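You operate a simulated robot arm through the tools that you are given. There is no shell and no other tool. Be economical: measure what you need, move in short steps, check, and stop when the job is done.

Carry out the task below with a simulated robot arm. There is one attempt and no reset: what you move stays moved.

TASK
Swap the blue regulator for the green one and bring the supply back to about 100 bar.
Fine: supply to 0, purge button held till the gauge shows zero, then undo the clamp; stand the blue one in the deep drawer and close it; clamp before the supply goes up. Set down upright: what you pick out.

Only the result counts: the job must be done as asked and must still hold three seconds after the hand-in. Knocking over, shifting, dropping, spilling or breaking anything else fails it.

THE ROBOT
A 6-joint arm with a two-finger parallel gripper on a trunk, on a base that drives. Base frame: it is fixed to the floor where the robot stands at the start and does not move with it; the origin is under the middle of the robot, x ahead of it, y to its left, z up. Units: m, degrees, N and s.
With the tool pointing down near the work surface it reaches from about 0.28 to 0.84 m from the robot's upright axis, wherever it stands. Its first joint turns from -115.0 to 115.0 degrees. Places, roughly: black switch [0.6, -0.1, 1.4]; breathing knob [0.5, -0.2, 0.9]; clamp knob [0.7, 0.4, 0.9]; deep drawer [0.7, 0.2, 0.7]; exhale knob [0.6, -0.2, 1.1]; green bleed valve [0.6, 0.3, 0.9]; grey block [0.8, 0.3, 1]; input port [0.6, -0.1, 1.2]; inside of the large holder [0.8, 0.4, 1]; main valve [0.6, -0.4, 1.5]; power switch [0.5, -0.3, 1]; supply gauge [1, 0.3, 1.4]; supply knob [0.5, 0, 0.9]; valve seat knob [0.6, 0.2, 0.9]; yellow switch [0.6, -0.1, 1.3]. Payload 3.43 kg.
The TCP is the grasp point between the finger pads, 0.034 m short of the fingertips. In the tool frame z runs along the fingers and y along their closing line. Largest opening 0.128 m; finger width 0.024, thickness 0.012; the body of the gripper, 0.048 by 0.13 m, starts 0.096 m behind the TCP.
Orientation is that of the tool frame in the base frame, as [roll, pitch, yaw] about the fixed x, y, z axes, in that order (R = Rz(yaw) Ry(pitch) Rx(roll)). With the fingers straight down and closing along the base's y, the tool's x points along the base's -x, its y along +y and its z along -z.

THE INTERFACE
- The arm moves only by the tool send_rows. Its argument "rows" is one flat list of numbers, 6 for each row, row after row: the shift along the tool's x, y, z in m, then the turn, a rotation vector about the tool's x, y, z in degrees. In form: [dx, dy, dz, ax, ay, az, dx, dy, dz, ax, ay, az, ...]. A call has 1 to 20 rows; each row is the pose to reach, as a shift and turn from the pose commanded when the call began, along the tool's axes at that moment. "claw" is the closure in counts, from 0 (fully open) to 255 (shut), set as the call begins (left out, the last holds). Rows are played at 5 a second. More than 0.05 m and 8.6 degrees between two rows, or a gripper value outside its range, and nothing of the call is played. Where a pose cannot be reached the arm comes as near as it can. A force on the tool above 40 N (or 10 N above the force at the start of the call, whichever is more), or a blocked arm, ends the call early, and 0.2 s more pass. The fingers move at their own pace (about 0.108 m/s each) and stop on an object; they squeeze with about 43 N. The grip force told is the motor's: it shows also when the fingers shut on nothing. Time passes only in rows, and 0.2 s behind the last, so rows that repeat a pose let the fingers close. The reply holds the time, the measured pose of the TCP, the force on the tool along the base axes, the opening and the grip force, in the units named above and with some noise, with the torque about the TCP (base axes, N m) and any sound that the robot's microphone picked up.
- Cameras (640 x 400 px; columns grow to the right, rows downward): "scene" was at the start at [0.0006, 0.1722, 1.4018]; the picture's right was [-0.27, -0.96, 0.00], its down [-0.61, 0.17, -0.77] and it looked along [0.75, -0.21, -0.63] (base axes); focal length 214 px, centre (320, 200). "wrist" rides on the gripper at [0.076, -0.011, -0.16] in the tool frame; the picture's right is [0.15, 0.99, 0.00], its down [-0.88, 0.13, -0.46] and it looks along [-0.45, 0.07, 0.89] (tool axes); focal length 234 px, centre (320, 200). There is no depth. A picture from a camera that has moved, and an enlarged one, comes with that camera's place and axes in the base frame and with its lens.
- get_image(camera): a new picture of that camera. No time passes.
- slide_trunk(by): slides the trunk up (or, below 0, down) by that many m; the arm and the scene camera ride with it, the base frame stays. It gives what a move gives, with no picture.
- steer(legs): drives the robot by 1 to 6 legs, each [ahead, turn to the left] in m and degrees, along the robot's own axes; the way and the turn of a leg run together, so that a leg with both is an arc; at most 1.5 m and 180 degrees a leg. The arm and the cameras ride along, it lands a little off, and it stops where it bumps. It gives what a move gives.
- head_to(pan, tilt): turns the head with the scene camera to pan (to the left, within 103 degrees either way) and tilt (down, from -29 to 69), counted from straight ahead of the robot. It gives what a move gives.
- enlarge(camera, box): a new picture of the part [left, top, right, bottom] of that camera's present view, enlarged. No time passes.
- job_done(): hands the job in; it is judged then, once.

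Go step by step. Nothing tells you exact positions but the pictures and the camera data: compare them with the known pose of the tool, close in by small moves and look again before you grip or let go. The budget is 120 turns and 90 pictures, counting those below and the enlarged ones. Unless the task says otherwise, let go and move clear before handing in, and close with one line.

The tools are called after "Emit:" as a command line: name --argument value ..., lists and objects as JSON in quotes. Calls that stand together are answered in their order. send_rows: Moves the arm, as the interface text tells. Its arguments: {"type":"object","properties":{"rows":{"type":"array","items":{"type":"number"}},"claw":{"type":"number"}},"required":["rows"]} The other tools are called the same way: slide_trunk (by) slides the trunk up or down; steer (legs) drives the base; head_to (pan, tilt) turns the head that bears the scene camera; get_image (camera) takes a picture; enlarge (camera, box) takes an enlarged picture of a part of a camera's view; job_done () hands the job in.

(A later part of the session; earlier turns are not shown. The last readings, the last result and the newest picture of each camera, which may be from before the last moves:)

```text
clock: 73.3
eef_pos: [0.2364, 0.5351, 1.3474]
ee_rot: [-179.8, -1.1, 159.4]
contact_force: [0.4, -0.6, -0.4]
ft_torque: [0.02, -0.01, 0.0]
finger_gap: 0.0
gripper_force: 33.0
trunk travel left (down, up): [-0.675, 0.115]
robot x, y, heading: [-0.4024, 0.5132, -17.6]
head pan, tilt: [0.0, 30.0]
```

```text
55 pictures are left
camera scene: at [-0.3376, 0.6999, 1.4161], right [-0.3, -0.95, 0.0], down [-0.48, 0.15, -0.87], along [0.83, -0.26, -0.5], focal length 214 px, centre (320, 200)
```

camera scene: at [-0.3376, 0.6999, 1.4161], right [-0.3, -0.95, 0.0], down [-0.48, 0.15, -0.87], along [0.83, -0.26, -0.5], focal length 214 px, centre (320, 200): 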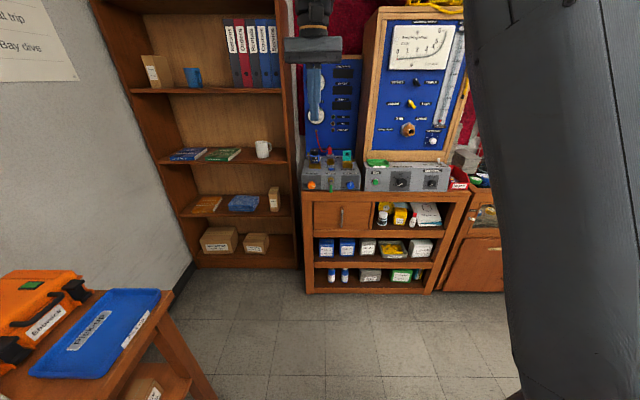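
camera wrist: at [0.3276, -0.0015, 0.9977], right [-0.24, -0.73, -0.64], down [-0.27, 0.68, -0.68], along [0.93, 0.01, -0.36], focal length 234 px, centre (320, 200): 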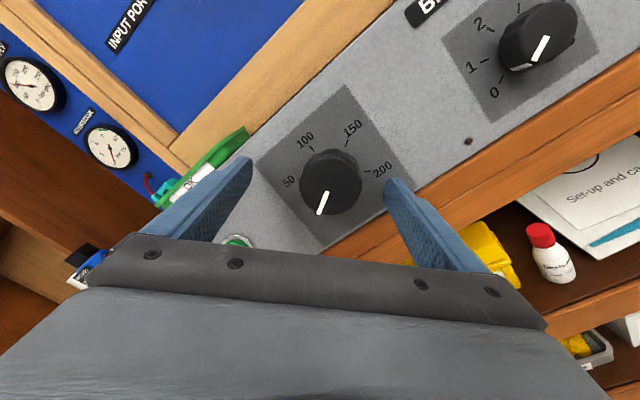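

Table at left is clear. I'll draw the tool in, then drive forward 0.45 m.

Emit:
send_rows --rows '[0.025, -0.025, 0, 0, 0, 0, 0.05, -0.05, 0, 0, 0, 0, 0.075, -0.075, 0, 0, 0, 0, 0.1, -0.1, 0, 0, 0, 0]'

Emit:
steer --legs '[[0.45, 0]]'

Emit:
head_to --pan 0 --tilt 35

Emit:
get_image --camera "scene"

Emit:
get_image --camera "wrist"

```text
clock: 74.3
eef_pos: [0.1093, 0.4762, 1.3473]
ee_rot: [-179.8, -1.0, 159.5]
contact_force: [0.7, 0.0, 0.1]
ft_torque: [0.0, 0.07, 0.01]
finger_gap: 0.0001
gripper_force: 33.3
trunk travel left (down, up): [-0.675, 0.115]
robot x, y, heading: [-0.4049, 0.5145, -17.3]
head pan, tilt: [0.0, 30.0]
```

```text
clock: 77.0
eef_pos: [0.544, 0.339, 1.3476]
ee_rot: [-179.7, -1.0, 159.4]
contact_force: [-0.5, -0.3, -1.0]
ft_torque: [-0.02, -0.01, -0.01]
finger_gap: 0.0
gripper_force: 32.5
trunk travel left (down, up): [-0.675, 0.115]
robot x, y, heading: [0.0333, 0.3799, -17.7]
head pan, tilt: [0.0, 30.0]
```

```text
clock: 77.7
eef_pos: [0.5444, 0.3389, 1.3471]
ee_rot: [-179.8, -1.1, 159.4]
contact_force: [0.7, 0.2, 0.4]
ft_torque: [0.01, 0.0, -0.04]
finger_gap: 0.0003
gripper_force: 32.5
trunk travel left (down, up): [-0.675, 0.115]
robot x, y, heading: [0.0308, 0.3776, -17.4]
head pan, tilt: [0.0, 35.0]
```

```text
54 pictures are left
camera scene: at [0.0963, 0.5639, 1.4083], right [-0.3, -0.95, 0.0], down [-0.55, 0.17, -0.82], along [0.78, -0.25, -0.57], focal length 214 px, centre (320, 200)
```

scene: 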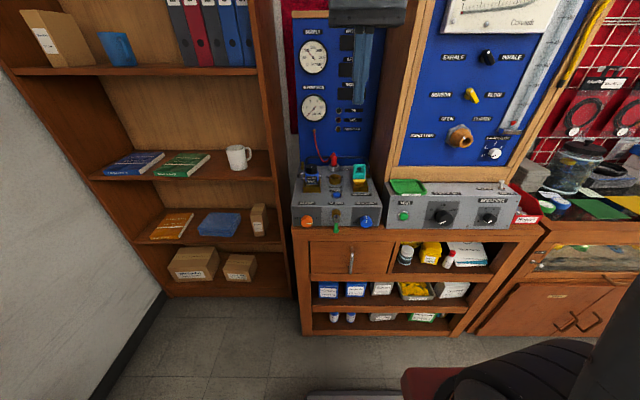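

```text
53 pictures are left
camera wrist: at [0.4711, 0.3534, 1.5076], right [0.21, 0.98, 0.0], down [0.88, -0.19, 0.44], along [0.43, -0.09, -0.9], focal length 234 px, centre (320, 200)
```

wrist: 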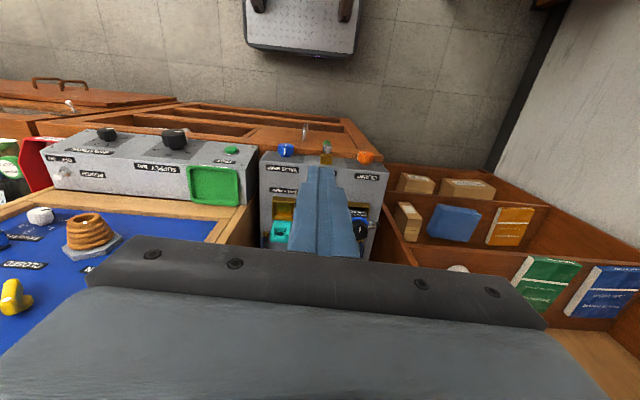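

Zooming on the left box to triangulate purge, holder and coupler from this viewpoint.

Emit:
enlarge --camera "scene" --box '[280, 140, 400, 235]'

```text
4.21 times, centred on (340, 188) of scene
camera zoom: at [0.0963, 0.5639, 1.4083], right [-0.3, -0.95, 0.0], down [-0.55, 0.17, -0.82], along [0.78, -0.25, -0.57], focal length 903 px, centre (236, 253)
```

zoom: 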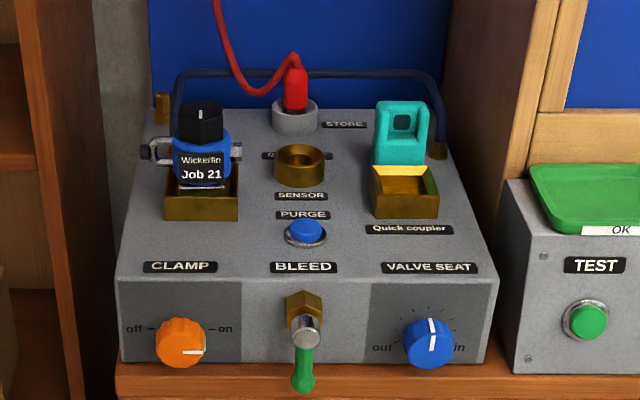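

Purge at ≈ (0.699, 0.309, 0.977). Moving above it, then down to about 2 cm above.

Emit:
send_rows --rows '[-0.04, 0.007, 0, 0, 0, 0, -0.08, 0.014, 0, 0, 0, 0, -0.12, 0.02, 0, 0, 0, 0, -0.156, 0.0265, 0, 0, 0, 0, -0.156, 0.0265, 0.045, 0, 0, 0, -0.156, 0.0265, 0.09, 0, 0, 0, -0.156, 0.0265, 0.135, 0, 0, 0, -0.156, 0.0265, 0.18, 0, 0, 0, -0.156, 0.0265, 0.225, 0, 0, 0, -0.156, 0.0265, 0.265, 0, 0, 0, -0.156, 0.0265, 0.3, 0, 0, 0, -0.156, 0.0265, 0.3, 0, 0, 0]'

Emit:
enlarge --camera "scene" --box '[280, 20, 400, 235]'

Emit:
get_image --camera "wrist"

```text
clock: 80.3
eef_pos: [0.6947, 0.3107, 1.0445]
ee_rot: [-179.7, -1.1, 159.3]
contact_force: [0.1, 0.7, 0.4]
ft_torque: [-0.01, 0.02, -0.04]
finger_gap: 0.0
gripper_force: 32.5
trunk travel left (down, up): [-0.675, 0.115]
robot x, y, heading: [0.0322, 0.3814, -17.5]
head pan, tilt: [0.0, 35.0]
```

```text
1.86 times, centred on (340, 128) of scene
camera zoom: at [0.0963, 0.5639, 1.4083], right [-0.3, -0.95, 0.0], down [-0.55, 0.17, -0.82], along [0.78, -0.25, -0.57], focal length 399 px, centre (283, 335)
```

zoom: 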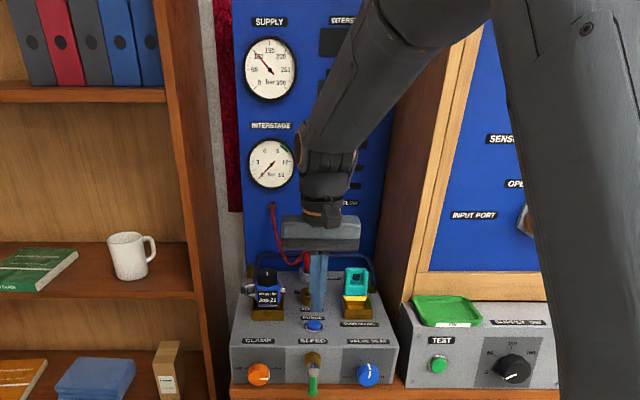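

```text
50 pictures are left
camera wrist: at [0.6212, 0.3242, 1.205], right [0.21, 0.98, 0.0], down [0.88, -0.19, 0.44], along [0.43, -0.09, -0.9], focal length 234 px, centre (320, 200)
```

wrist: 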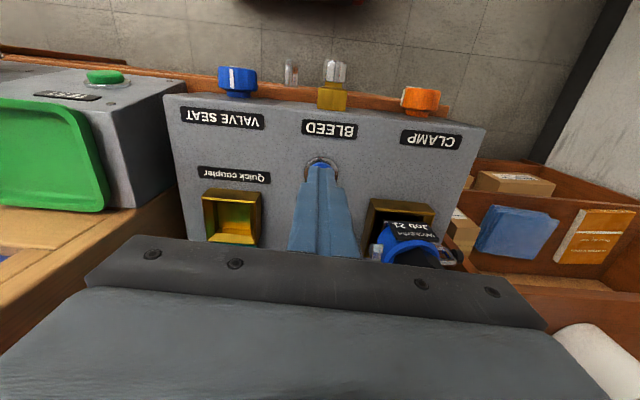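

The tip is over the button. Pressing down gently and holding.

Emit:
send_rows --rows '[0, 0, 0.015, 0, 0, 0, 0, 0, 0.028, 0, 0, 0, 0, 0, 0.036, 0, 0, 0, 0, 0, 0.04, 0, 0, 0, 0, 0, 0.042, 0, 0, 0, 0, 0, 0.042, 0, 0, 0, 0, 0, 0.042, 0, 0, 0, 0, 0, 0.042, 0, 0, 0]'

Emit:
enlarge --camera "scene" --box '[280, 20, 400, 235]'

```text
clock: 82.1
eef_pos: [0.6933, 0.3103, 1.0039]
ee_rot: [-179.9, -0.9, 159.4]
contact_force: [-5.6, 0.1, 17.1]
ft_torque: [-0.02, 0.1, 0.01]
finger_gap: 0.0
gripper_force: 33.4
trunk travel left (down, up): [-0.675, 0.115]
robot x, y, heading: [0.0285, 0.3817, -17.4]
head pan, tilt: [0.0, 35.0]
heard: click
```

```text
1.86 times, centred on (340, 128) of scene
camera zoom: at [0.0953, 0.564, 1.4084], right [-0.3, -0.95, 0.0], down [-0.55, 0.17, -0.82], along [0.78, -0.25, -0.57], focal length 399 px, centre (283, 335)
```

zoom: 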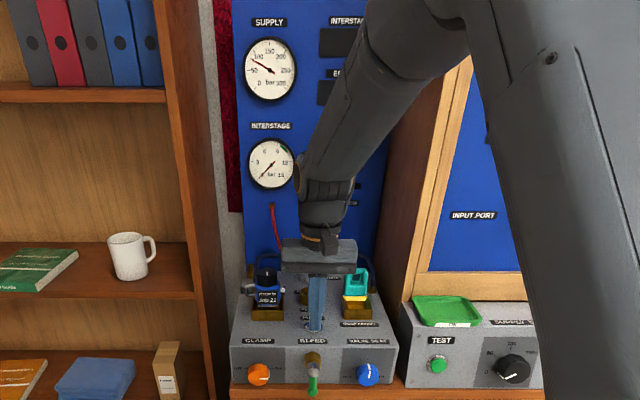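

Click heard and the gauge is falling. Holding the button for 4 s more.

Emit:
send_rows --rows '[0, 0, 0, 0, 0, 0, 0, 0, 0, 0, 0, 0, 0, 0, 0, 0, 0, 0, 0, 0, 0, 0, 0, 0, 0, 0, 0, 0, 0, 0, 0, 0, 0, 0, 0, 0, 0, 0, 0, 0, 0, 0, 0, 0, 0, 0, 0, 0, 0, 0, 0, 0, 0, 0, 0, 0, 0, 0, 0, 0, 0, 0, 0, 0, 0, 0, 0, 0, 0, 0, 0, 0, 0, 0, 0, 0, 0, 0, 0, 0, 0, 0, 0, 0, 0, 0, 0, 0, 0, 0, 0, 0, 0, 0, 0, 0, 0, 0, 0, 0, 0, 0, 0, 0, 0, 0, 0, 0, 0, 0, 0, 0, 0, 0, 0, 0, 0, 0, 0, 0]'

Emit:
enlarge --camera "scene" --box '[290, 25, 350, 125]'

```text
clock: 86.3
eef_pos: [0.694, 0.3098, 1.0035]
ee_rot: [-179.8, -0.9, 159.4]
contact_force: [0.0, -0.1, 17.6]
ft_torque: [-0.05, -0.13, 0.01]
finger_gap: 0.0
gripper_force: 33.1
trunk travel left (down, up): [-0.675, 0.115]
robot x, y, heading: [0.0297, 0.378, -17.3]
head pan, tilt: [0.0, 35.0]
```

```text
4.00 times, centred on (320, 75) of scene
camera zoom: at [0.0957, 0.5639, 1.4083], right [-0.3, -0.95, 0.0], down [-0.55, 0.17, -0.82], along [0.78, -0.25, -0.57], focal length 858 px, centre (320, 700)
```

zoom: 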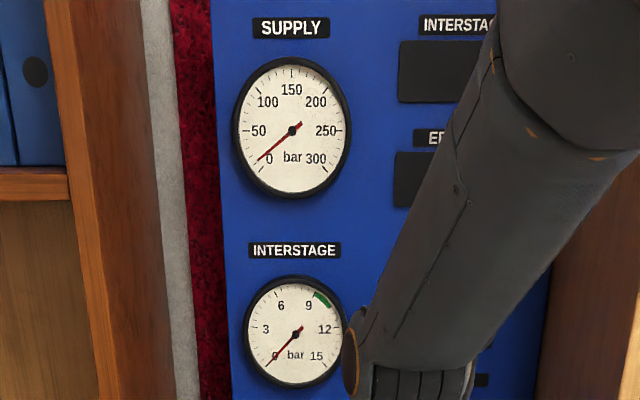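

Nearly zero; holding two more seconds, then checking and lifting.

Emit:
send_rows --rows '[0, 0, 0, 0, 0, 0, 0, 0, 0, 0, 0, 0, 0, 0, 0, 0, 0, 0, 0, 0, 0, 0, 0, 0, 0, 0, 0, 0, 0, 0, 0, 0, 0, 0, 0, 0, 0, 0, 0, 0, 0, 0, 0, 0, 0, 0, 0, 0, 0, 0, 0, 0, 0, 0, 0, 0, 0, 0, 0, 0]'

Emit:
enlarge --camera "scene" --box '[300, 35, 330, 80]'

Emit:
send_rows --rows '[0, 0, -0.04, 0, 0, 0, 0, 0, -0.09, 0, 0, 0, 0, 0, -0.14, 0, 0, 0, 0, 0, -0.19, 0, 0, 0, 0, 0, -0.22, 0, 0, 0, 0.05, 0, -0.22, 0, 0, 0, 0.1, 0, -0.22, 0, 0, 0, 0.15, 0, -0.22, 0, 0, 0, 0.2, 0, -0.22, 0, 0, 0]'

Emit:
get_image --camera "wrist"

```text
clock: 88.5
eef_pos: [0.6947, 0.3088, 1.0022]
ee_rot: [-179.9, -0.9, 159.4]
contact_force: [1.0, 0.2, 18.2]
ft_torque: [-0.05, -0.16, -0.01]
finger_gap: 0.0002
gripper_force: 33.1
trunk travel left (down, up): [-0.675, 0.115]
robot x, y, heading: [0.03, 0.3808, -17.6]
head pan, tilt: [0.0, 35.0]
```

```text
8.89 times, centred on (315, 58) of scene
camera zoom: at [0.0957, 0.5639, 1.4083], right [-0.3, -0.95, 0.0], down [-0.55, 0.17, -0.82], along [0.78, -0.25, -0.57], focal length 1906 px, centre (364, 1467)
```

zoom: 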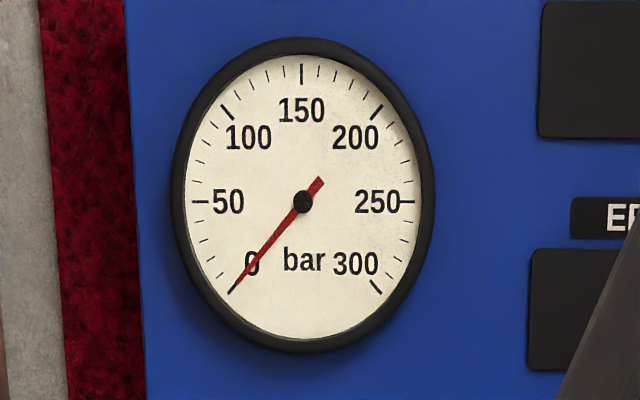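

```text
clock: 90.5
eef_pos: [0.511, 0.3782, 1.227]
ee_rot: [-179.8, -1.0, 159.5]
contact_force: [0.7, 0.3, -0.4]
ft_torque: [-0.02, 0.02, 0.0]
finger_gap: 0.0001
gripper_force: 33.2
trunk travel left (down, up): [-0.675, 0.115]
robot x, y, heading: [0.0346, 0.378, -17.7]
head pan, tilt: [0.0, 35.0]
```

```text
46 pictures are left
camera wrist: at [0.4378, 0.3933, 1.3878], right [0.21, 0.98, 0.0], down [0.88, -0.19, 0.44], along [0.43, -0.09, -0.9], focal length 234 px, centre (320, 200)
```

wrist: 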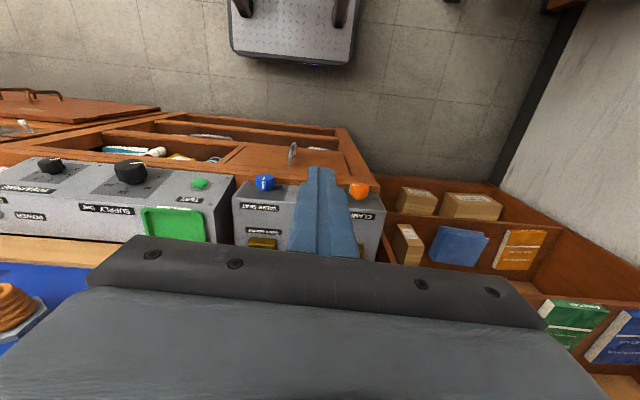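

Gauge is exactly zero. Next the clamp knob: back off, lay the tool horizontal, lower the trunk.

Emit:
steer --legs '[[-0.26, 0]]'

Emit:
send_rows --rows '[-0.015, 0, 0, 0, -8.2, 0, -0.03, 0, 0, 0, -16.4, 0, -0.045, 0, 0, 0, -24.6, 0, -0.06, 0, 0, 0, -32.8, 0, -0.075, 0, 0, 0, -41, 0, -0.09, 0, 0, 0, -49.2, 0, -0.105, 0, 0, 0, -57.4, 0, -0.12, 0, 0, 0, -65.6, 0, -0.135, 0, 0, 0, -73.8, 0, -0.15, 0, 0, 0, -82, 0, -0.165, 0, 0, 0, -89, 0, -0.165, 0, 0, 0, -89, 0]' --claw 75

Emit:
slide_trunk --by -0.3

```text
clock: 92.3
eef_pos: [0.2656, 0.4567, 1.228]
ee_rot: [-179.8, -0.9, 159.6]
contact_force: [0.6, -0.3, -1.2]
ft_torque: [0.01, 0.03, 0.01]
finger_gap: 0.0
gripper_force: 33.0
trunk travel left (down, up): [-0.675, 0.115]
robot x, y, heading: [-0.2175, 0.4554, -17.4]
head pan, tilt: [0.0, 35.0]
```

```text
clock: 95.0
eef_pos: [0.4189, 0.3984, 1.2258]
ee_rot: [-175.6, 88.0, 164.0]
contact_force: [-0.3, 0.0, -0.5]
ft_torque: [-0.01, -0.01, -0.02]
finger_gap: 0.0903
gripper_force: 0.0
trunk travel left (down, up): [-0.675, 0.115]
robot x, y, heading: [-0.2115, 0.458, -17.6]
head pan, tilt: [0.0, 35.0]
```

```text
clock: 98.0
eef_pos: [0.436, 0.3936, 0.9252]
ee_rot: [-175.0, 88.0, 164.7]
contact_force: [-0.3, -0.7, -0.1]
ft_torque: [0.02, 0.0, 0.0]
finger_gap: 0.0903
gripper_force: 0.2
trunk travel left (down, up): [-0.375, 0.415]
robot x, y, heading: [-0.2146, 0.4553, -17.4]
head pan, tilt: [0.0, 35.0]
```

Moving in front of the clamp knob.

Emit:
send_rows --rows '[0.005, 0.04, 0.02, -1, 0, 0, 0.01, 0.075, 0.045, -2.3, 0, 0, 0.011, 0.11, 0.07, -2.3, 0, 0, 0.011, 0.11, 0.09, -2.3, 0, 0, 0.011, 0.11, 0.09, -2.3, 0, 0]'

Emit:
get_image --camera "wrist"

```text
clock: 99.2
eef_pos: [0.5567, 0.4674, 0.9106]
ee_rot: [-177.3, 88.0, 164.6]
contact_force: [-0.3, -0.5, -0.6]
ft_torque: [0.0, -0.03, 0.03]
finger_gap: 0.0903
gripper_force: 0.0
trunk travel left (down, up): [-0.375, 0.415]
robot x, y, heading: [-0.2157, 0.4587, -17.5]
head pan, tilt: [0.0, 35.0]
```

```text
45 pictures are left
camera wrist: at [0.3987, 0.5057, 0.8402], right [0.3, 0.94, -0.15], down [-0.36, 0.26, 0.9], along [0.88, -0.22, 0.42], focal length 234 px, centre (320, 200)
```

wrist: 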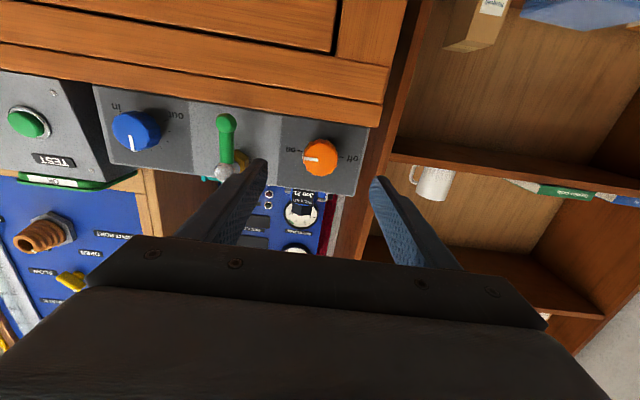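

Aligned. Advancing shallowly onto the clamp knob and gripping.

Emit:
send_rows --rows '[-0.003, 0, 0.04, 0, 0, 0, -0.003, 0, 0.07, 0, 0, 0, -0.003, 0, 0.084, 0, 0, 0, -0.003, 0, 0.084, 0, 0, 0]'

Emit:
send_rows --rows '[0, 0, 0, 0, 0, 0, 0, 0, 0, 0, 0, 0, 0, 0, 0, 0, 0, 0, 0, 0, 0, 0, 0, 0]' --claw 255

Emit:
enlarge --camera "wrist" --box '[200, 80, 440, 230]'

```text
clock: 100.2
eef_pos: [0.6373, 0.4409, 0.9105]
ee_rot: [-176.8, 88.0, 165.0]
contact_force: [-0.5, -0.6, -0.4]
ft_torque: [-0.01, -0.01, 0.01]
finger_gap: 0.0905
gripper_force: 0.0
trunk travel left (down, up): [-0.375, 0.415]
robot x, y, heading: [-0.2117, 0.4544, -17.1]
head pan, tilt: [0.0, 35.0]
```

```text
clock: 101.2
eef_pos: [0.6378, 0.442, 0.9106]
ee_rot: [-175.1, 88.0, 167.0]
contact_force: [12.9, 14.2, 2.4]
ft_torque: [0.01, 0.12, 1.25]
finger_gap: 0.0419
gripper_force: 45.0
trunk travel left (down, up): [-0.375, 0.415]
robot x, y, heading: [-0.2144, 0.4571, -17.1]
head pan, tilt: [0.0, 35.0]
```

```text
2.67 times, centred on (320, 155) of wrist
camera zoom: at [0.4791, 0.4805, 0.8395], right [0.3, 0.94, -0.15], down [-0.36, 0.26, 0.9], along [0.88, -0.21, 0.42], focal length 624 px, centre (320, 320)
```

zoom: 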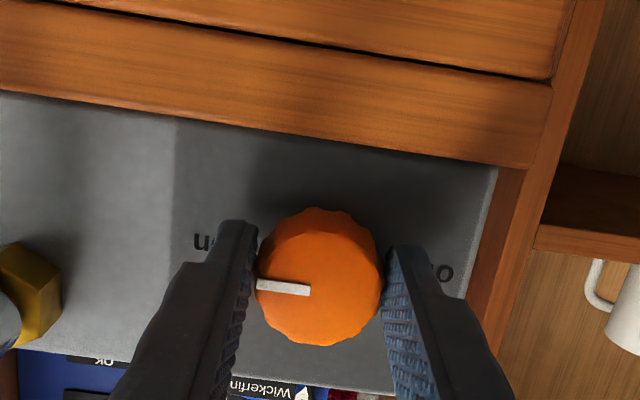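

Gripped. Turning the clamp counter-clockwise toward off.

Emit:
send_rows --rows '[0, 0.004, 0, 0, 0, 0, 0, 0.004, 0, 0, 0, -8, 0, 0.004, 0, 0, 0, -16, 0, 0.004, 0, 0, 0, -24, 0, 0.004, 0, 0, 0, -32, 0, 0.004, 0, 0, 0, -40, 0, 0.004, 0, 0, 0, -48, 0, 0.004, 0, 0, 0, -56, 0, 0.004, 0, 0, 0, -64, 0, 0.004, 0, 0, 0, -72, 0, 0.004, 0, 0, 0, -80, 0, 0.004, 0, 0, 0, -88]'

Emit:
enlarge --camera "wrist" --box '[200, 80, 440, 230]'

```text
clock: 103.0
eef_pos: [0.6392, 0.4394, 0.9115]
ee_rot: [-92.3, 35.6, -110.0]
contact_force: [-11.5, -4.3, 2.3]
ft_torque: [-0.26, -0.77, -1.56]
finger_gap: 0.0418
gripper_force: 45.2
trunk travel left (down, up): [-0.375, 0.415]
robot x, y, heading: [-0.2128, 0.4575, -17.4]
head pan, tilt: [0.0, 35.0]
stopped in row 9: the force on the tool passed its limit at 41 N (the readings are from after the stop); the commanded pose is now the measured one
```

```text
2.67 times, centred on (320, 155) of wrist
camera zoom: at [0.4628, 0.4262, 0.8813], right [0.12, 0.44, -0.89], down [-0.17, 0.89, 0.42], along [0.98, 0.1, 0.18], focal length 624 px, centre (320, 320)
```

zoom: 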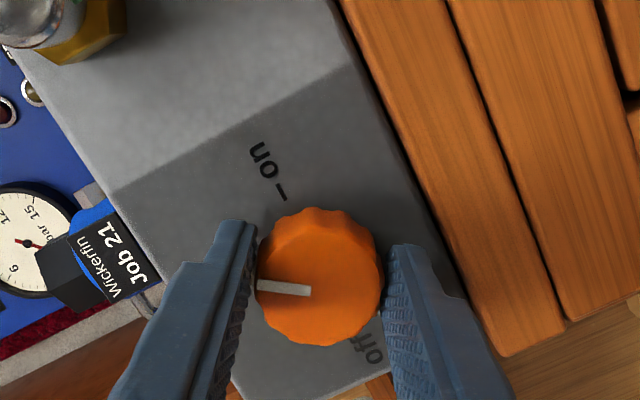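

Stopped on a force peak, knob about 55° turned. Continuing with slower steps and slight relief.

Emit:
send_rows --rows '[0, 0, -0.002, 0, 0, -4, 0, 0, -0.002, 0, 0, -8, 0, 0, -0.002, 0, 0, -12, 0, 0, -0.002, 0, 0, -16, 0, 0, -0.002, 0, 0, -20, 0, 0, -0.002, 0, 0, -24, 0, 0, -0.002, 0, 0, -28, 0, 0, -0.002, 0, 0, -32, 0, 0, -0.002, 0, 0, -36, 0, 0, -0.002, 0, 0, -40]'

Emit:
get_image --camera "wrist"

```text
clock: 104.8
eef_pos: [0.638, 0.4403, 0.9129]
ee_rot: [-91.9, 4.4, -108.8]
contact_force: [0.3, -0.8, -2.4]
ft_torque: [-0.21, -0.76, -0.98]
finger_gap: 0.0423
gripper_force: 44.9
trunk travel left (down, up): [-0.375, 0.415]
robot x, y, heading: [-0.2142, 0.4551, -17.3]
head pan, tilt: [0.0, 35.0]
stopped in row 9: the force on the tool passed its limit at 41 N (the readings are from after the stop); the commanded pose is now the measured one
```

```text
42 pictures are left
camera wrist: at [0.4611, 0.4181, 0.9223], right [-0.05, -0.06, -1.0], down [-0.15, 0.99, -0.05], along [0.99, 0.15, -0.06], focal length 234 px, centre (320, 200)
```

wrist: 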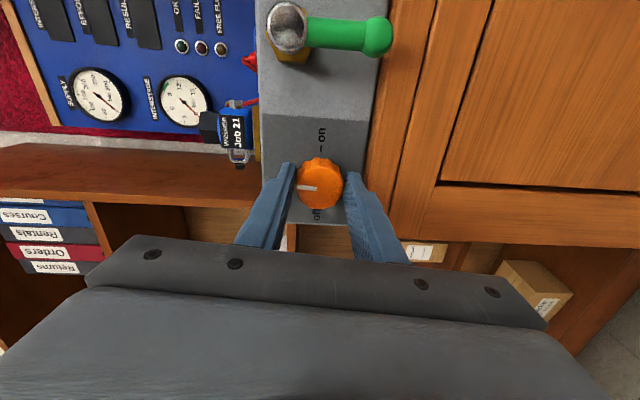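

Pointer is now up (half way). Continuing.

Emit:
send_rows --rows '[0, 0, 0, 0, 0, -5, 0, 0, 0, 0, 0, -10, 0, 0, 0, 0, 0, -15, 0, 0, 0, 0, 0, -20, 0, 0, 0, 0, 0, -25, 0, 0, 0, 0, 0, -30, 0, 0, 0, 0, 0, -35, 0, 0, 0, 0, 0, -40, 0, 0, 0, 0, 0, -45]'

Emit:
send_rows --rows '[0, 0, 0, 0, 0, -5, 0, 0, 0, 0, 0, -10, 0, 0, 0, 0, 0, -15, 0, 0, 0, 0, 0, -20, 0, 0, 0, 0, 0, -25, 0, 0, 0, 0, 0, -30, 0, 0, 0, 0, 0, -35, 0, 0, 0, 0, 0, -40, 0, 0, 0, 0, 0, -45]'

Emit:
get_image --camera "wrist"

```text
clock: 106.8
eef_pos: [0.6387, 0.4406, 0.9144]
ee_rot: [-92.0, -40.7, -107.2]
contact_force: [12.8, -8.2, 12.9]
ft_torque: [-0.41, -1.38, 0.01]
finger_gap: 0.0419
gripper_force: 44.6
trunk travel left (down, up): [-0.375, 0.415]
robot x, y, heading: [-0.2137, 0.4571, -17.7]
head pan, tilt: [0.0, 35.0]
```

```text
clock: 108.8
eef_pos: [0.6385, 0.442, 0.9142]
ee_rot: [-111.0, -85.4, -87.3]
contact_force: [18.1, 2.9, 23.7]
ft_torque: [-0.28, -1.05, 0.94]
finger_gap: 0.0416
gripper_force: 44.7
trunk travel left (down, up): [-0.375, 0.415]
robot x, y, heading: [-0.2138, 0.4579, -17.4]
head pan, tilt: [0.0, 35.0]
```

```text
41 pictures are left
camera wrist: at [0.4892, 0.4967, 0.9947], right [-0.31, -0.95, 0.07], down [-0.48, 0.09, -0.87], along [0.82, -0.31, -0.48], focal length 234 px, centre (320, 200)
```

wrist: 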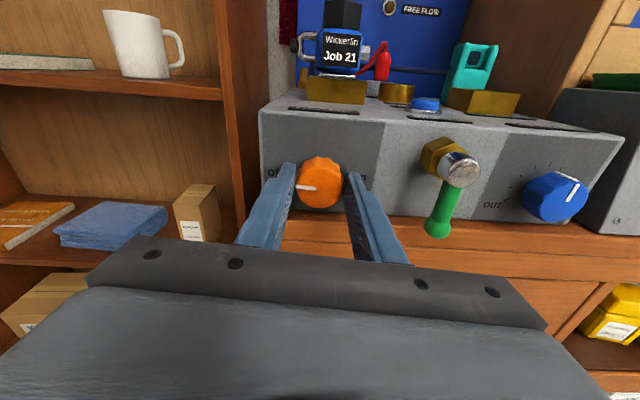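

Clamp pointer is at "off". Releasing and backing out.

Emit:
send_rows --rows '[0, 0, 0, 0, 0, 0, 0, 0, 0, 0, 0, 0, 0, 0, -0.03, 0, 0, 0, 0, 0, -0.07, 0, 0, 0, 0, 0, -0.11, 0, 0, 0, 0, 0, -0.13, 0, 0, 0]' --claw 110

Emit:
get_image --camera "wrist"

```text
clock: 110.2
eef_pos: [0.5132, 0.4827, 0.917]
ee_rot: [-112.9, -85.3, -85.8]
contact_force: [0.3, 0.4, -0.3]
ft_torque: [0.01, -0.03, -0.01]
finger_gap: 0.0728
gripper_force: 0.1
trunk travel left (down, up): [-0.375, 0.415]
robot x, y, heading: [-0.2164, 0.4557, -17.7]
head pan, tilt: [0.0, 35.0]
```

```text
40 pictures are left
camera wrist: at [0.3654, 0.5373, 0.999], right [-0.32, -0.95, 0.07], down [-0.48, 0.09, -0.87], along [0.82, -0.31, -0.48], focal length 234 px, centre (320, 200)
```

wrist: 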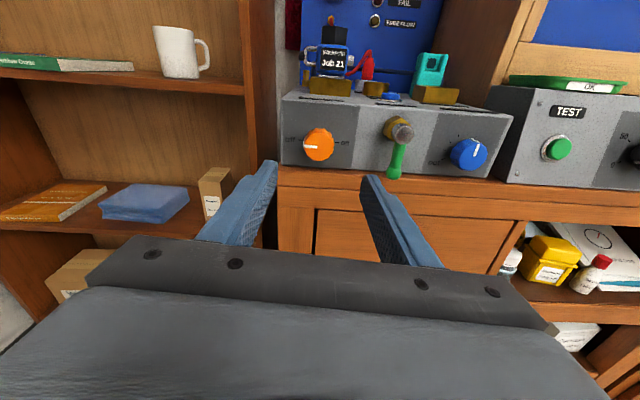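

Now to the drawer handle ≈ (0.574, 0.281, 0.737): lowering trunk and moving right.

Emit:
slide_trunk --by -0.18

Emit:
send_rows --rows '[0, 0.04, 0, 0, 0, 0, 0, 0.08, 0, 0, 0, 0, 0, 0.12, 0, 0, 0, 0, 0, 0.16, 0, 0, 0, 0, 0, 0.174, 0, 0, 0, 0]'

Emit:
get_image --camera "wrist"

```text
clock: 112.2
eef_pos: [0.515, 0.4823, 0.7365]
ee_rot: [-112.4, -85.4, -86.2]
contact_force: [-0.6, -0.2, 0.3]
ft_torque: [0.02, 0.01, -0.01]
finger_gap: 0.0727
gripper_force: 0.0
trunk travel left (down, up): [-0.195, 0.595]
robot x, y, heading: [-0.2162, 0.4559, -17.6]
head pan, tilt: [0.0, 35.0]
```

```text
clock: 113.4
eef_pos: [0.4952, 0.3158, 0.728]
ee_rot: [-112.9, -85.3, -85.6]
contact_force: [0.2, -0.7, 0.5]
ft_torque: [-0.01, 0.05, 0.02]
finger_gap: 0.0726
gripper_force: 0.0
out of reach, approached as far as the arm can: row 3, 4, 5
trunk travel left (down, up): [-0.195, 0.595]
robot x, y, heading: [-0.2143, 0.458, -17.3]
head pan, tilt: [0.0, 35.0]
```

```text
39 pictures are left
camera wrist: at [0.3458, 0.3715, 0.8095], right [-0.32, -0.95, 0.07], down [-0.48, 0.09, -0.87], along [0.82, -0.31, -0.48], focal length 234 px, centre (320, 200)
```

wrist: 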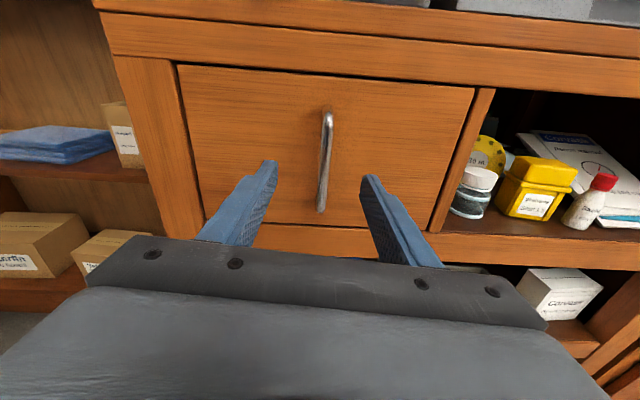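

Handle is centred between the fingers. Advancing and gripping it.

Emit:
send_rows --rows '[0, 0.002, 0.03, 0, 0, 0, 0, 0.003, 0.055, 0, 0, 0, 0, 0.003, 0.073, 0, 0, 0, 0, 0.003, 0.073, 0, 0, 0]'

Emit:
send_rows --rows '[0, 0, 0, 0, 0, 0, 0, 0, 0, 0, 0, 0, 0, 0, 0, 0, 0, 0, 0, 0, 0, 0, 0, 0]' --claw 255

Emit:
get_image --camera "wrist"

```text
clock: 114.4
eef_pos: [0.5617, 0.2929, 0.7275]
ee_rot: [-113.1, -85.2, -85.6]
contact_force: [1.3, 1.3, 0.3]
ft_torque: [-0.02, -0.01, -0.02]
finger_gap: 0.0727
gripper_force: 0.1
trunk travel left (down, up): [-0.195, 0.595]
robot x, y, heading: [-0.2152, 0.4599, -17.4]
head pan, tilt: [0.0, 35.0]
```

```text
clock: 115.5
eef_pos: [0.5597, 0.2892, 0.7289]
ee_rot: [-113.4, -85.3, -85.9]
contact_force: [-1.7, -10.6, 1.2]
ft_torque: [-1.11, 0.45, -0.28]
finger_gap: 0.0154
gripper_force: 44.9
trunk travel left (down, up): [-0.195, 0.595]
robot x, y, heading: [-0.2145, 0.4583, -17.9]
head pan, tilt: [0.0, 35.0]
stopped in row 4: the force on the tool passed its limit at 42 N (the readings are from after the stop); the commanded pose is now the measured one
```

```text
38 pictures are left
camera wrist: at [0.4128, 0.3455, 0.8089], right [-0.33, -0.94, 0.07], down [-0.48, 0.1, -0.87], along [0.82, -0.32, -0.48], focal length 234 px, centre (320, 200)
```

wrist: 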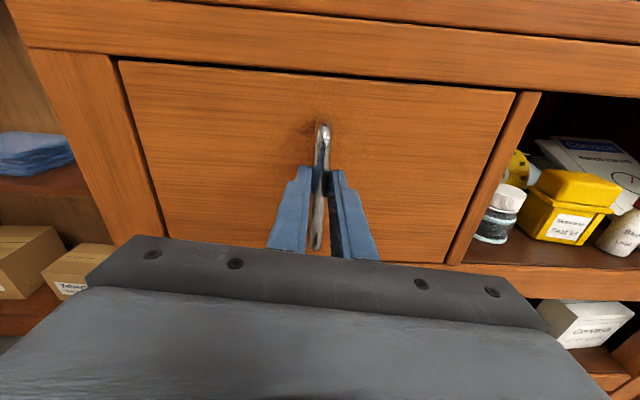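

Handle gripped; pulling the drawer by reversing the base.

Emit:
steer --legs '[[-0.2, 0]]'

Emit:
get_image --camera "wrist"

Emit:
head_to --pan -5 --tilt 40

Emit:
get_image --camera "scene"

```text
clock: 117.1
eef_pos: [0.3686, 0.3505, 0.7281]
ee_rot: [-113.2, -85.2, -86.1]
contact_force: [-3.7, -4.3, 1.6]
ft_torque: [-1.04, 0.44, -0.13]
finger_gap: 0.0152
gripper_force: 44.9
trunk travel left (down, up): [-0.195, 0.595]
robot x, y, heading: [-0.4056, 0.5172, -17.7]
head pan, tilt: [0.0, 35.0]
```

```text
37 pictures are left
camera wrist: at [0.221, 0.407, 0.8089], right [-0.33, -0.94, 0.07], down [-0.48, 0.1, -0.87], along [0.82, -0.32, -0.48], focal length 234 px, centre (320, 200)
```

wrist: 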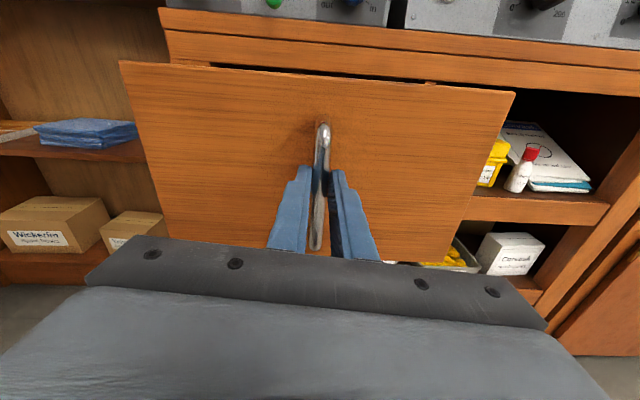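

```text
clock: 117.7
eef_pos: [0.369, 0.3516, 0.7271]
ee_rot: [-113.4, -85.4, -86.1]
contact_force: [-0.6, -0.7, -0.1]
ft_torque: [-1.12, 0.39, -0.02]
finger_gap: 0.0154
gripper_force: 44.9
trunk travel left (down, up): [-0.195, 0.595]
robot x, y, heading: [-0.4043, 0.5174, -17.8]
head pan, tilt: [-5.0, 40.0]
```

```text
36 pictures are left
camera scene: at [-0.2184, 0.6548, 0.9208], right [-0.39, -0.92, 0.0], down [-0.59, 0.25, -0.77], along [0.71, -0.3, -0.64], focal length 214 px, centre (320, 200)
```

scene: 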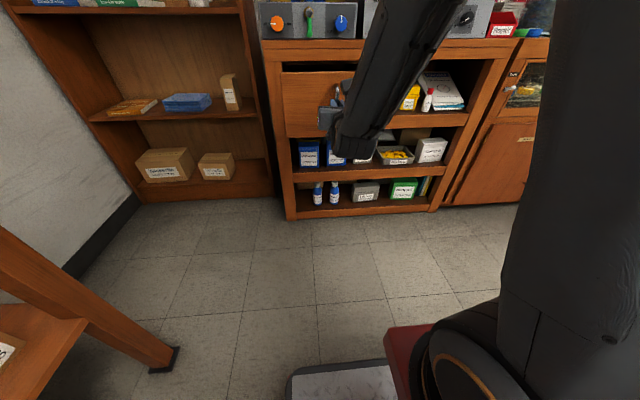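

Drawer is out 0.2 m. Releasing, backing off a bit, and raising the trunk to look inside.

Emit:
send_rows --rows '[0, 0, 0, 0, 0, 0, 0, 0, 0, 0, 0, 0, 0, 0, -0.03, 0, 0, 0, 0, 0, -0.06, 0, 0, 0, 0, 0, -0.09, 0, 0, 0]' --claw 130

Emit:
slide_trunk --by 0.59

Emit:
get_image --camera "scene"

Emit:
get_image --camera "wrist"

```text
clock: 118.9
eef_pos: [0.3001, 0.3819, 0.733]
ee_rot: [-113.4, -85.3, -85.9]
contact_force: [0.1, -0.7, 0.3]
ft_torque: [0.0, -0.01, -0.01]
finger_gap: 0.0624
gripper_force: 0.1
out of reach, approached as far as the arm can: row 5
trunk travel left (down, up): [-0.195, 0.595]
robot x, y, heading: [-0.4037, 0.5153, -18.0]
head pan, tilt: [-5.0, 40.0]
```

```text
refused: 0.59 is not a number from -0.4 to 0.4
```

```text
35 pictures are left
camera scene: at [-0.2183, 0.6547, 0.9207], right [-0.39, -0.92, 0.0], down [-0.59, 0.25, -0.77], along [0.71, -0.3, -0.64], focal length 214 px, centre (320, 200)
```

scene: 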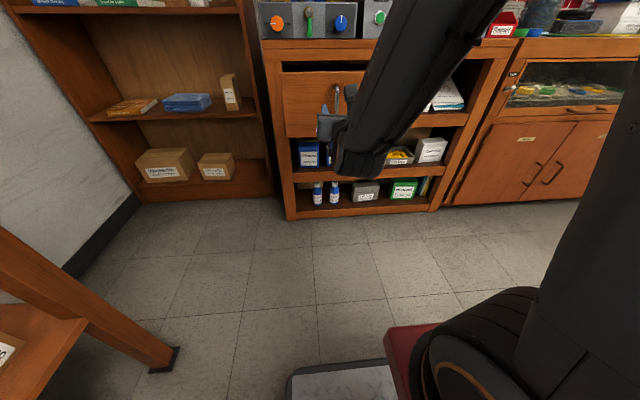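

```text
34 pictures are left
camera wrist: at [0.1525, 0.4379, 0.8143], right [-0.33, -0.94, 0.07], down [-0.48, 0.1, -0.87], along [0.82, -0.32, -0.48], focal length 234 px, centre (320, 200)
```

wrist: 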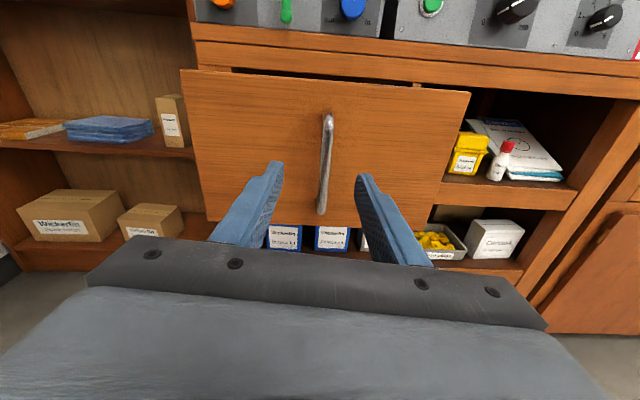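

Raising in two steps; the wrist camera at 0.4 m higher should look down into the drawer.

Emit:
slide_trunk --by 0.4

Emit:
slide_trunk --by 0.15

Emit:
get_image --camera "wrist"

Emit:
get_image --camera "scene"

```text
clock: 122.8
eef_pos: [0.3007, 0.3796, 1.1343]
ee_rot: [-113.5, -85.3, -85.8]
contact_force: [0.6, 0.1, 0.6]
ft_torque: [-0.01, 0.01, -0.04]
finger_gap: 0.0626
gripper_force: 0.1
trunk travel left (down, up): [-0.595, 0.195]
robot x, y, heading: [-0.4039, 0.5183, -17.6]
head pan, tilt: [-5.0, 40.0]
```

```text
clock: 124.5
eef_pos: [0.3004, 0.3806, 1.2838]
ee_rot: [-113.6, -85.3, -85.7]
contact_force: [0.3, -0.9, -0.6]
ft_torque: [-0.02, 0.0, -0.02]
finger_gap: 0.0627
gripper_force: 0.0
trunk travel left (down, up): [-0.745, 0.045]
robot x, y, heading: [-0.4083, 0.5165, -17.8]
head pan, tilt: [-5.0, 40.0]
```

```text
33 pictures are left
camera wrist: at [0.1531, 0.4369, 1.3652], right [-0.33, -0.94, 0.07], down [-0.48, 0.1, -0.87], along [0.81, -0.32, -0.48], focal length 234 px, centre (320, 200)
```

wrist: 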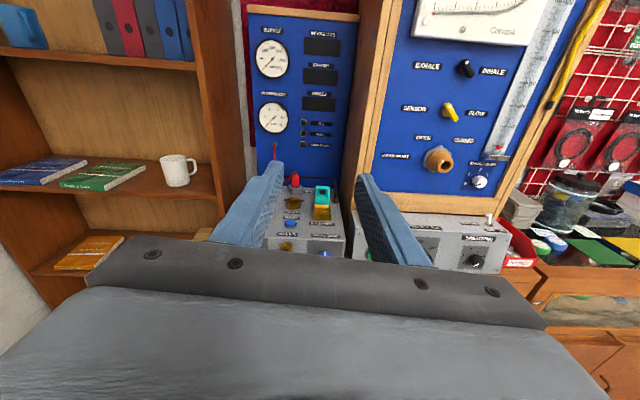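

```text
32 pictures are left
camera scene: at [-0.3641, 0.7016, 1.4707], right [-0.39, -0.92, 0.0], down [-0.59, 0.25, -0.77], along [0.71, -0.3, -0.64], focal length 214 px, centre (320, 200)
```

scene: 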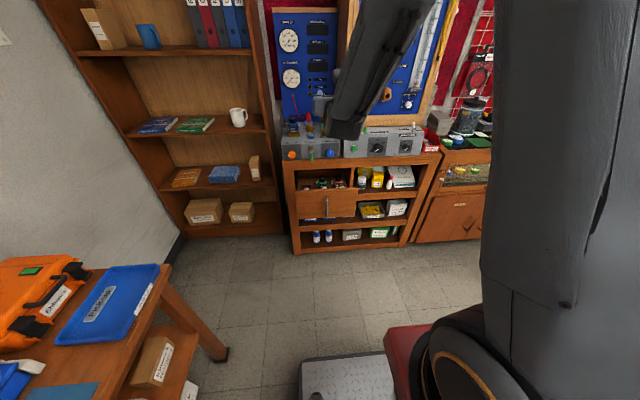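

Emit:
enlarge --camera "scene" --box '[275, 110, 375, 230]'

```text
3.33 times, centred on (325, 170) of scene
camera zoom: at [-0.3641, 0.7016, 1.4707], right [-0.39, -0.92, 0.0], down [-0.59, 0.25, -0.77], along [0.71, -0.3, -0.64], focal length 715 px, centre (303, 300)
```

zoom: 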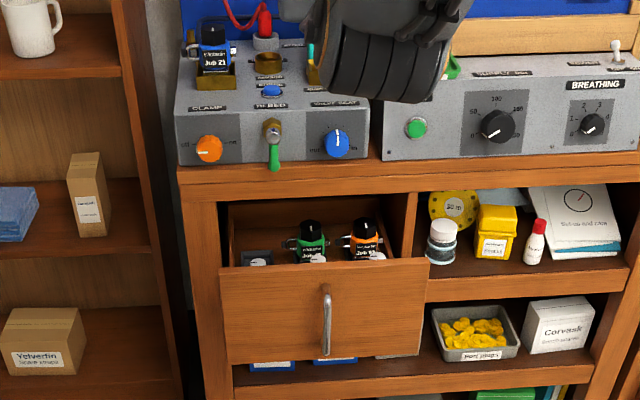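

Found it: the green regulator stands in the drawer's middle, an orange one beside it on the right, free space at left. I'll un-roll the tool and point it down.

Emit:
send_rows --rows '[0, 0, 0, 0, 0, 8.5, 0, 0, 0, 0, 0, 17, 0, 0, 0, 0, 0, 25.5, 0, 0, 0, 0, 0, 34, 0, 0, 0, 0, 0, 42.5, 0, 0, 0, 0, 0, 51, 0, 0, 0, 0, 0, 59.5, 0, 0, 0, 0, 0, 68, 0, 0, 0, 0, 0, 76.5, 0, 0, 0, 0, 0, 85, 0, 0, 0, 0, 0, 93.5, 0, 0, 0, 0, 0, 102, 0, 0, 0, 0, 0, 110.5, 0, 0, 0, 0, 0, 119, 0, 0, 0, 0, 0, 127.5, 0, 0, 0, 0, 0, 136, 0, 0, 0, 0, 0, 144.5, 0, 0, 0, 0, 0, 153, 0, 0, 0, 0, 0, 161.5, 0, 0, 0, 0, 0, 170]' --claw 0

Emit:
send_rows --rows '[0, 0, 0, 0, 0, 5, 0, 0, 0, 0, 0, 9, 0, 0, 0, 0, 0, 9]'

Emit:
send_rows --rows '[0, 0, -0.01, 0, 8.3, 0, 0, 0, -0.02, 0, 16.6, 0, 0, 0, -0.03, 0, 24.9, 0, 0, 0, -0.04, 0, 33.2, 0, 0, 0, -0.05, 0, 41.5, 0, 0, 0, -0.06, 0, 49.8, 0, 0, 0, -0.07, 0, 58.1, 0, 0, 0, -0.08, 0, 66.4, 0, 0, 0, -0.09, 0, 74.7, 0, 0, 0, -0.1, 0, 83, 0, 0, 0, -0.1, 0, 90, 0, 0, 0, -0.1, 0, 90, 0]'

```text
clock: 128.7
eef_pos: [0.3016, 0.3808, 1.2848]
ee_rot: [-108.5, 84.1, -127.8]
contact_force: [0.4, 0.7, 0.0]
ft_torque: [0.01, 0.01, 0.0]
finger_gap: 0.128
gripper_force: 0.0
trunk travel left (down, up): [-0.745, 0.045]
robot x, y, heading: [-0.4044, 0.5189, -17.9]
head pan, tilt: [-5.0, 40.0]
```

```text
clock: 129.5
eef_pos: [0.3023, 0.3849, 1.2871]
ee_rot: [124.3, 86.3, 104.4]
contact_force: [0.5, 0.0, -1.0]
ft_torque: [-0.01, 0.01, -0.01]
finger_gap: 0.1281
gripper_force: 0.1
out of reach, approached as far as the arm can: row 2, 3
trunk travel left (down, up): [-0.745, 0.045]
robot x, y, heading: [-0.4061, 0.5222, -17.8]
head pan, tilt: [-5.0, 40.0]
```

```text
clock: 132.1
eef_pos: [0.2078, 0.4187, 1.292]
ee_rot: [176.6, -2.0, 160.8]
contact_force: [0.6, 0.4, 0.5]
ft_torque: [0.01, -0.01, 0.02]
finger_gap: 0.1284
gripper_force: 0.1
out of reach, approached as far as the arm can: row 5
trunk travel left (down, up): [-0.745, 0.045]
robot x, y, heading: [-0.4064, 0.5205, -17.6]
head pan, tilt: [-5.0, 40.0]
```

Levelling the tool, then driving forward 0.44 m (drawer handle stays clear of the base).

Emit:
send_rows --rows '[0, 0, 0, 3.4, -2, -1.2, 0, 0, 0, 3.4, -2, -1.2]'

Emit:
steer --legs '[[0.43, 0]]'

Emit:
head_to --pan -5 --tilt 50

Emit:
get_image --camera "scene"

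Emit:
enlarge --camera "scene" --box '[250, 120, 410, 220]'

```text
clock: 132.7
eef_pos: [0.2073, 0.4182, 1.2916]
ee_rot: [-179.9, 0.1, 161.8]
contact_force: [-0.2, -0.2, -0.9]
ft_torque: [-0.02, 0.03, 0.03]
finger_gap: 0.1279
gripper_force: 0.1
trunk travel left (down, up): [-0.745, 0.045]
robot x, y, heading: [-0.4112, 0.5167, -17.8]
head pan, tilt: [-5.0, 40.0]
```

```text
clock: 135.3
eef_pos: [0.6172, 0.2764, 1.2903]
ee_rot: [-179.9, 0.2, 161.3]
contact_force: [0.8, 0.4, -0.2]
ft_torque: [-0.03, -0.05, 0.0]
finger_gap: 0.1282
gripper_force: 0.1
trunk travel left (down, up): [-0.745, 0.045]
robot x, y, heading: [0.0025, 0.3872, -18.6]
head pan, tilt: [-5.0, 40.0]
```

```text
clock: 136.1
eef_pos: [0.6191, 0.2785, 1.2906]
ee_rot: [-180.0, 0.1, 161.2]
contact_force: [-0.1, 0.3, -0.4]
ft_torque: [0.0, -0.02, 0.0]
finger_gap: 0.1281
gripper_force: 0.1
trunk travel left (down, up): [-0.745, 0.045]
robot x, y, heading: [0.0031, 0.3851, -18.5]
head pan, tilt: [-5.0, 50.0]
```

```text
30 pictures are left
camera scene: at [0.0419, 0.5695, 1.4566], right [-0.4, -0.92, 0.0], down [-0.7, 0.3, -0.64], along [0.59, -0.26, -0.77], focal length 214 px, centre (320, 200)
```

scene: 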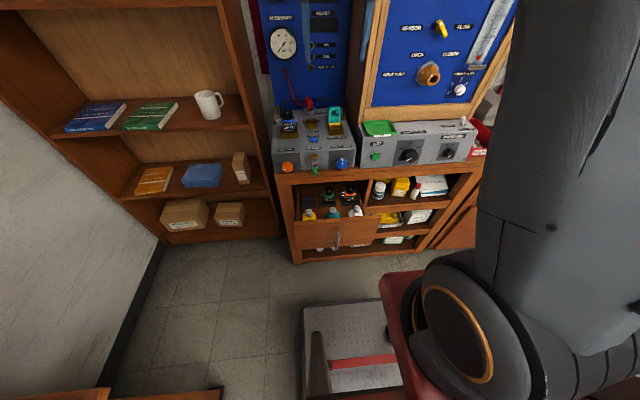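

```text
4.00 times, centred on (330, 170) of scene
camera zoom: at [0.0419, 0.5695, 1.4566], right [-0.4, -0.92, 0.0], down [-0.7, 0.3, -0.64], along [0.59, -0.26, -0.77], focal length 858 px, centre (280, 320)
```

zoom: 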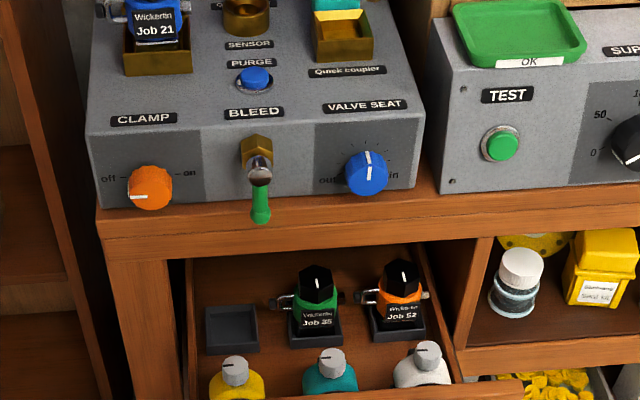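

Drawer contents: green "Job 35" in the back row (middle), an empty grey slot at its left, orange at right; front row yellow/teal/white. The back row is too near the bench edge, so I'll pull the drawer ~9 cm further, gripping the handle from above.

Emit:
send_rows --rows '[0.05, -0.003, 0, 0, 0, 0, 0.1, -0.006, 0, 0, 0, 0, 0.15, -0.009, 0, 0, 0, 0, 0.2, -0.012, 0, 0, 0, 0, 0.2436, -0.0137, 0, 0, 0, 0, 0.2436, -0.0137, 0.05, 0, 0, 0, 0.2436, -0.0137, 0.1, 0, 0, 0, 0.2436, -0.0137, 0.15, 0, 0, 0, 0.2436, -0.0137, 0.2, 0, 0, 0, 0.2436, -0.0137, 0.25, 0, 0, 0, 0.2436, -0.0137, 0.3, 0, 0, 0, 0.2436, -0.0137, 0.35, 0, 0, 0, 0.2436, -0.0137, 0.4, 0, 0, 0, 0.2436, -0.0137, 0.44, 0, 0, 0, 0.2436, -0.0137, 0.44, 0, 0, 0]' --claw 140

Emit:
get_image --camera "wrist"

Emit:
get_image --camera "scene"

```text
clock: 139.3
eef_pos: [0.3831, 0.3414, 0.8508]
ee_rot: [-179.9, 0.2, 161.2]
contact_force: [-0.5, -0.9, -0.2]
ft_torque: [0.04, -0.01, -0.01]
finger_gap: 0.0575
gripper_force: 0.0
trunk travel left (down, up): [-0.745, 0.045]
robot x, y, heading: [0.0045, 0.3818, -18.5]
head pan, tilt: [-5.0, 50.0]
```

```text
28 pictures are left
camera wrist: at [0.3068, 0.3537, 1.0096], right [0.18, 0.98, 0.0], down [0.87, -0.16, 0.46], along [0.45, -0.08, -0.89], focal length 234 px, centre (320, 200)
```

wrist: 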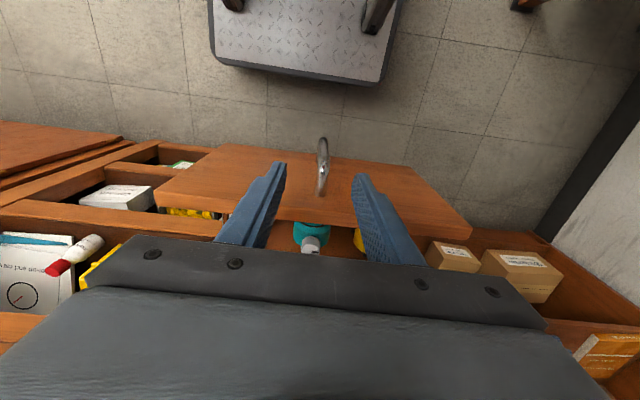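

```text
27 pictures are left
camera scene: at [0.0419, 0.5696, 1.4566], right [-0.4, -0.92, 0.0], down [-0.7, 0.3, -0.64], along [0.59, -0.26, -0.77], focal length 214 px, centre (320, 200)
```

scene: 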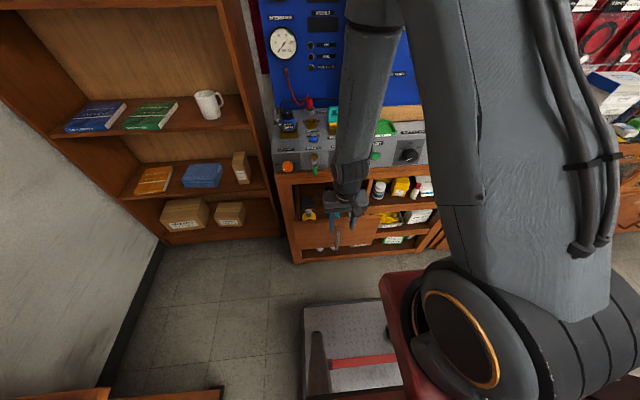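

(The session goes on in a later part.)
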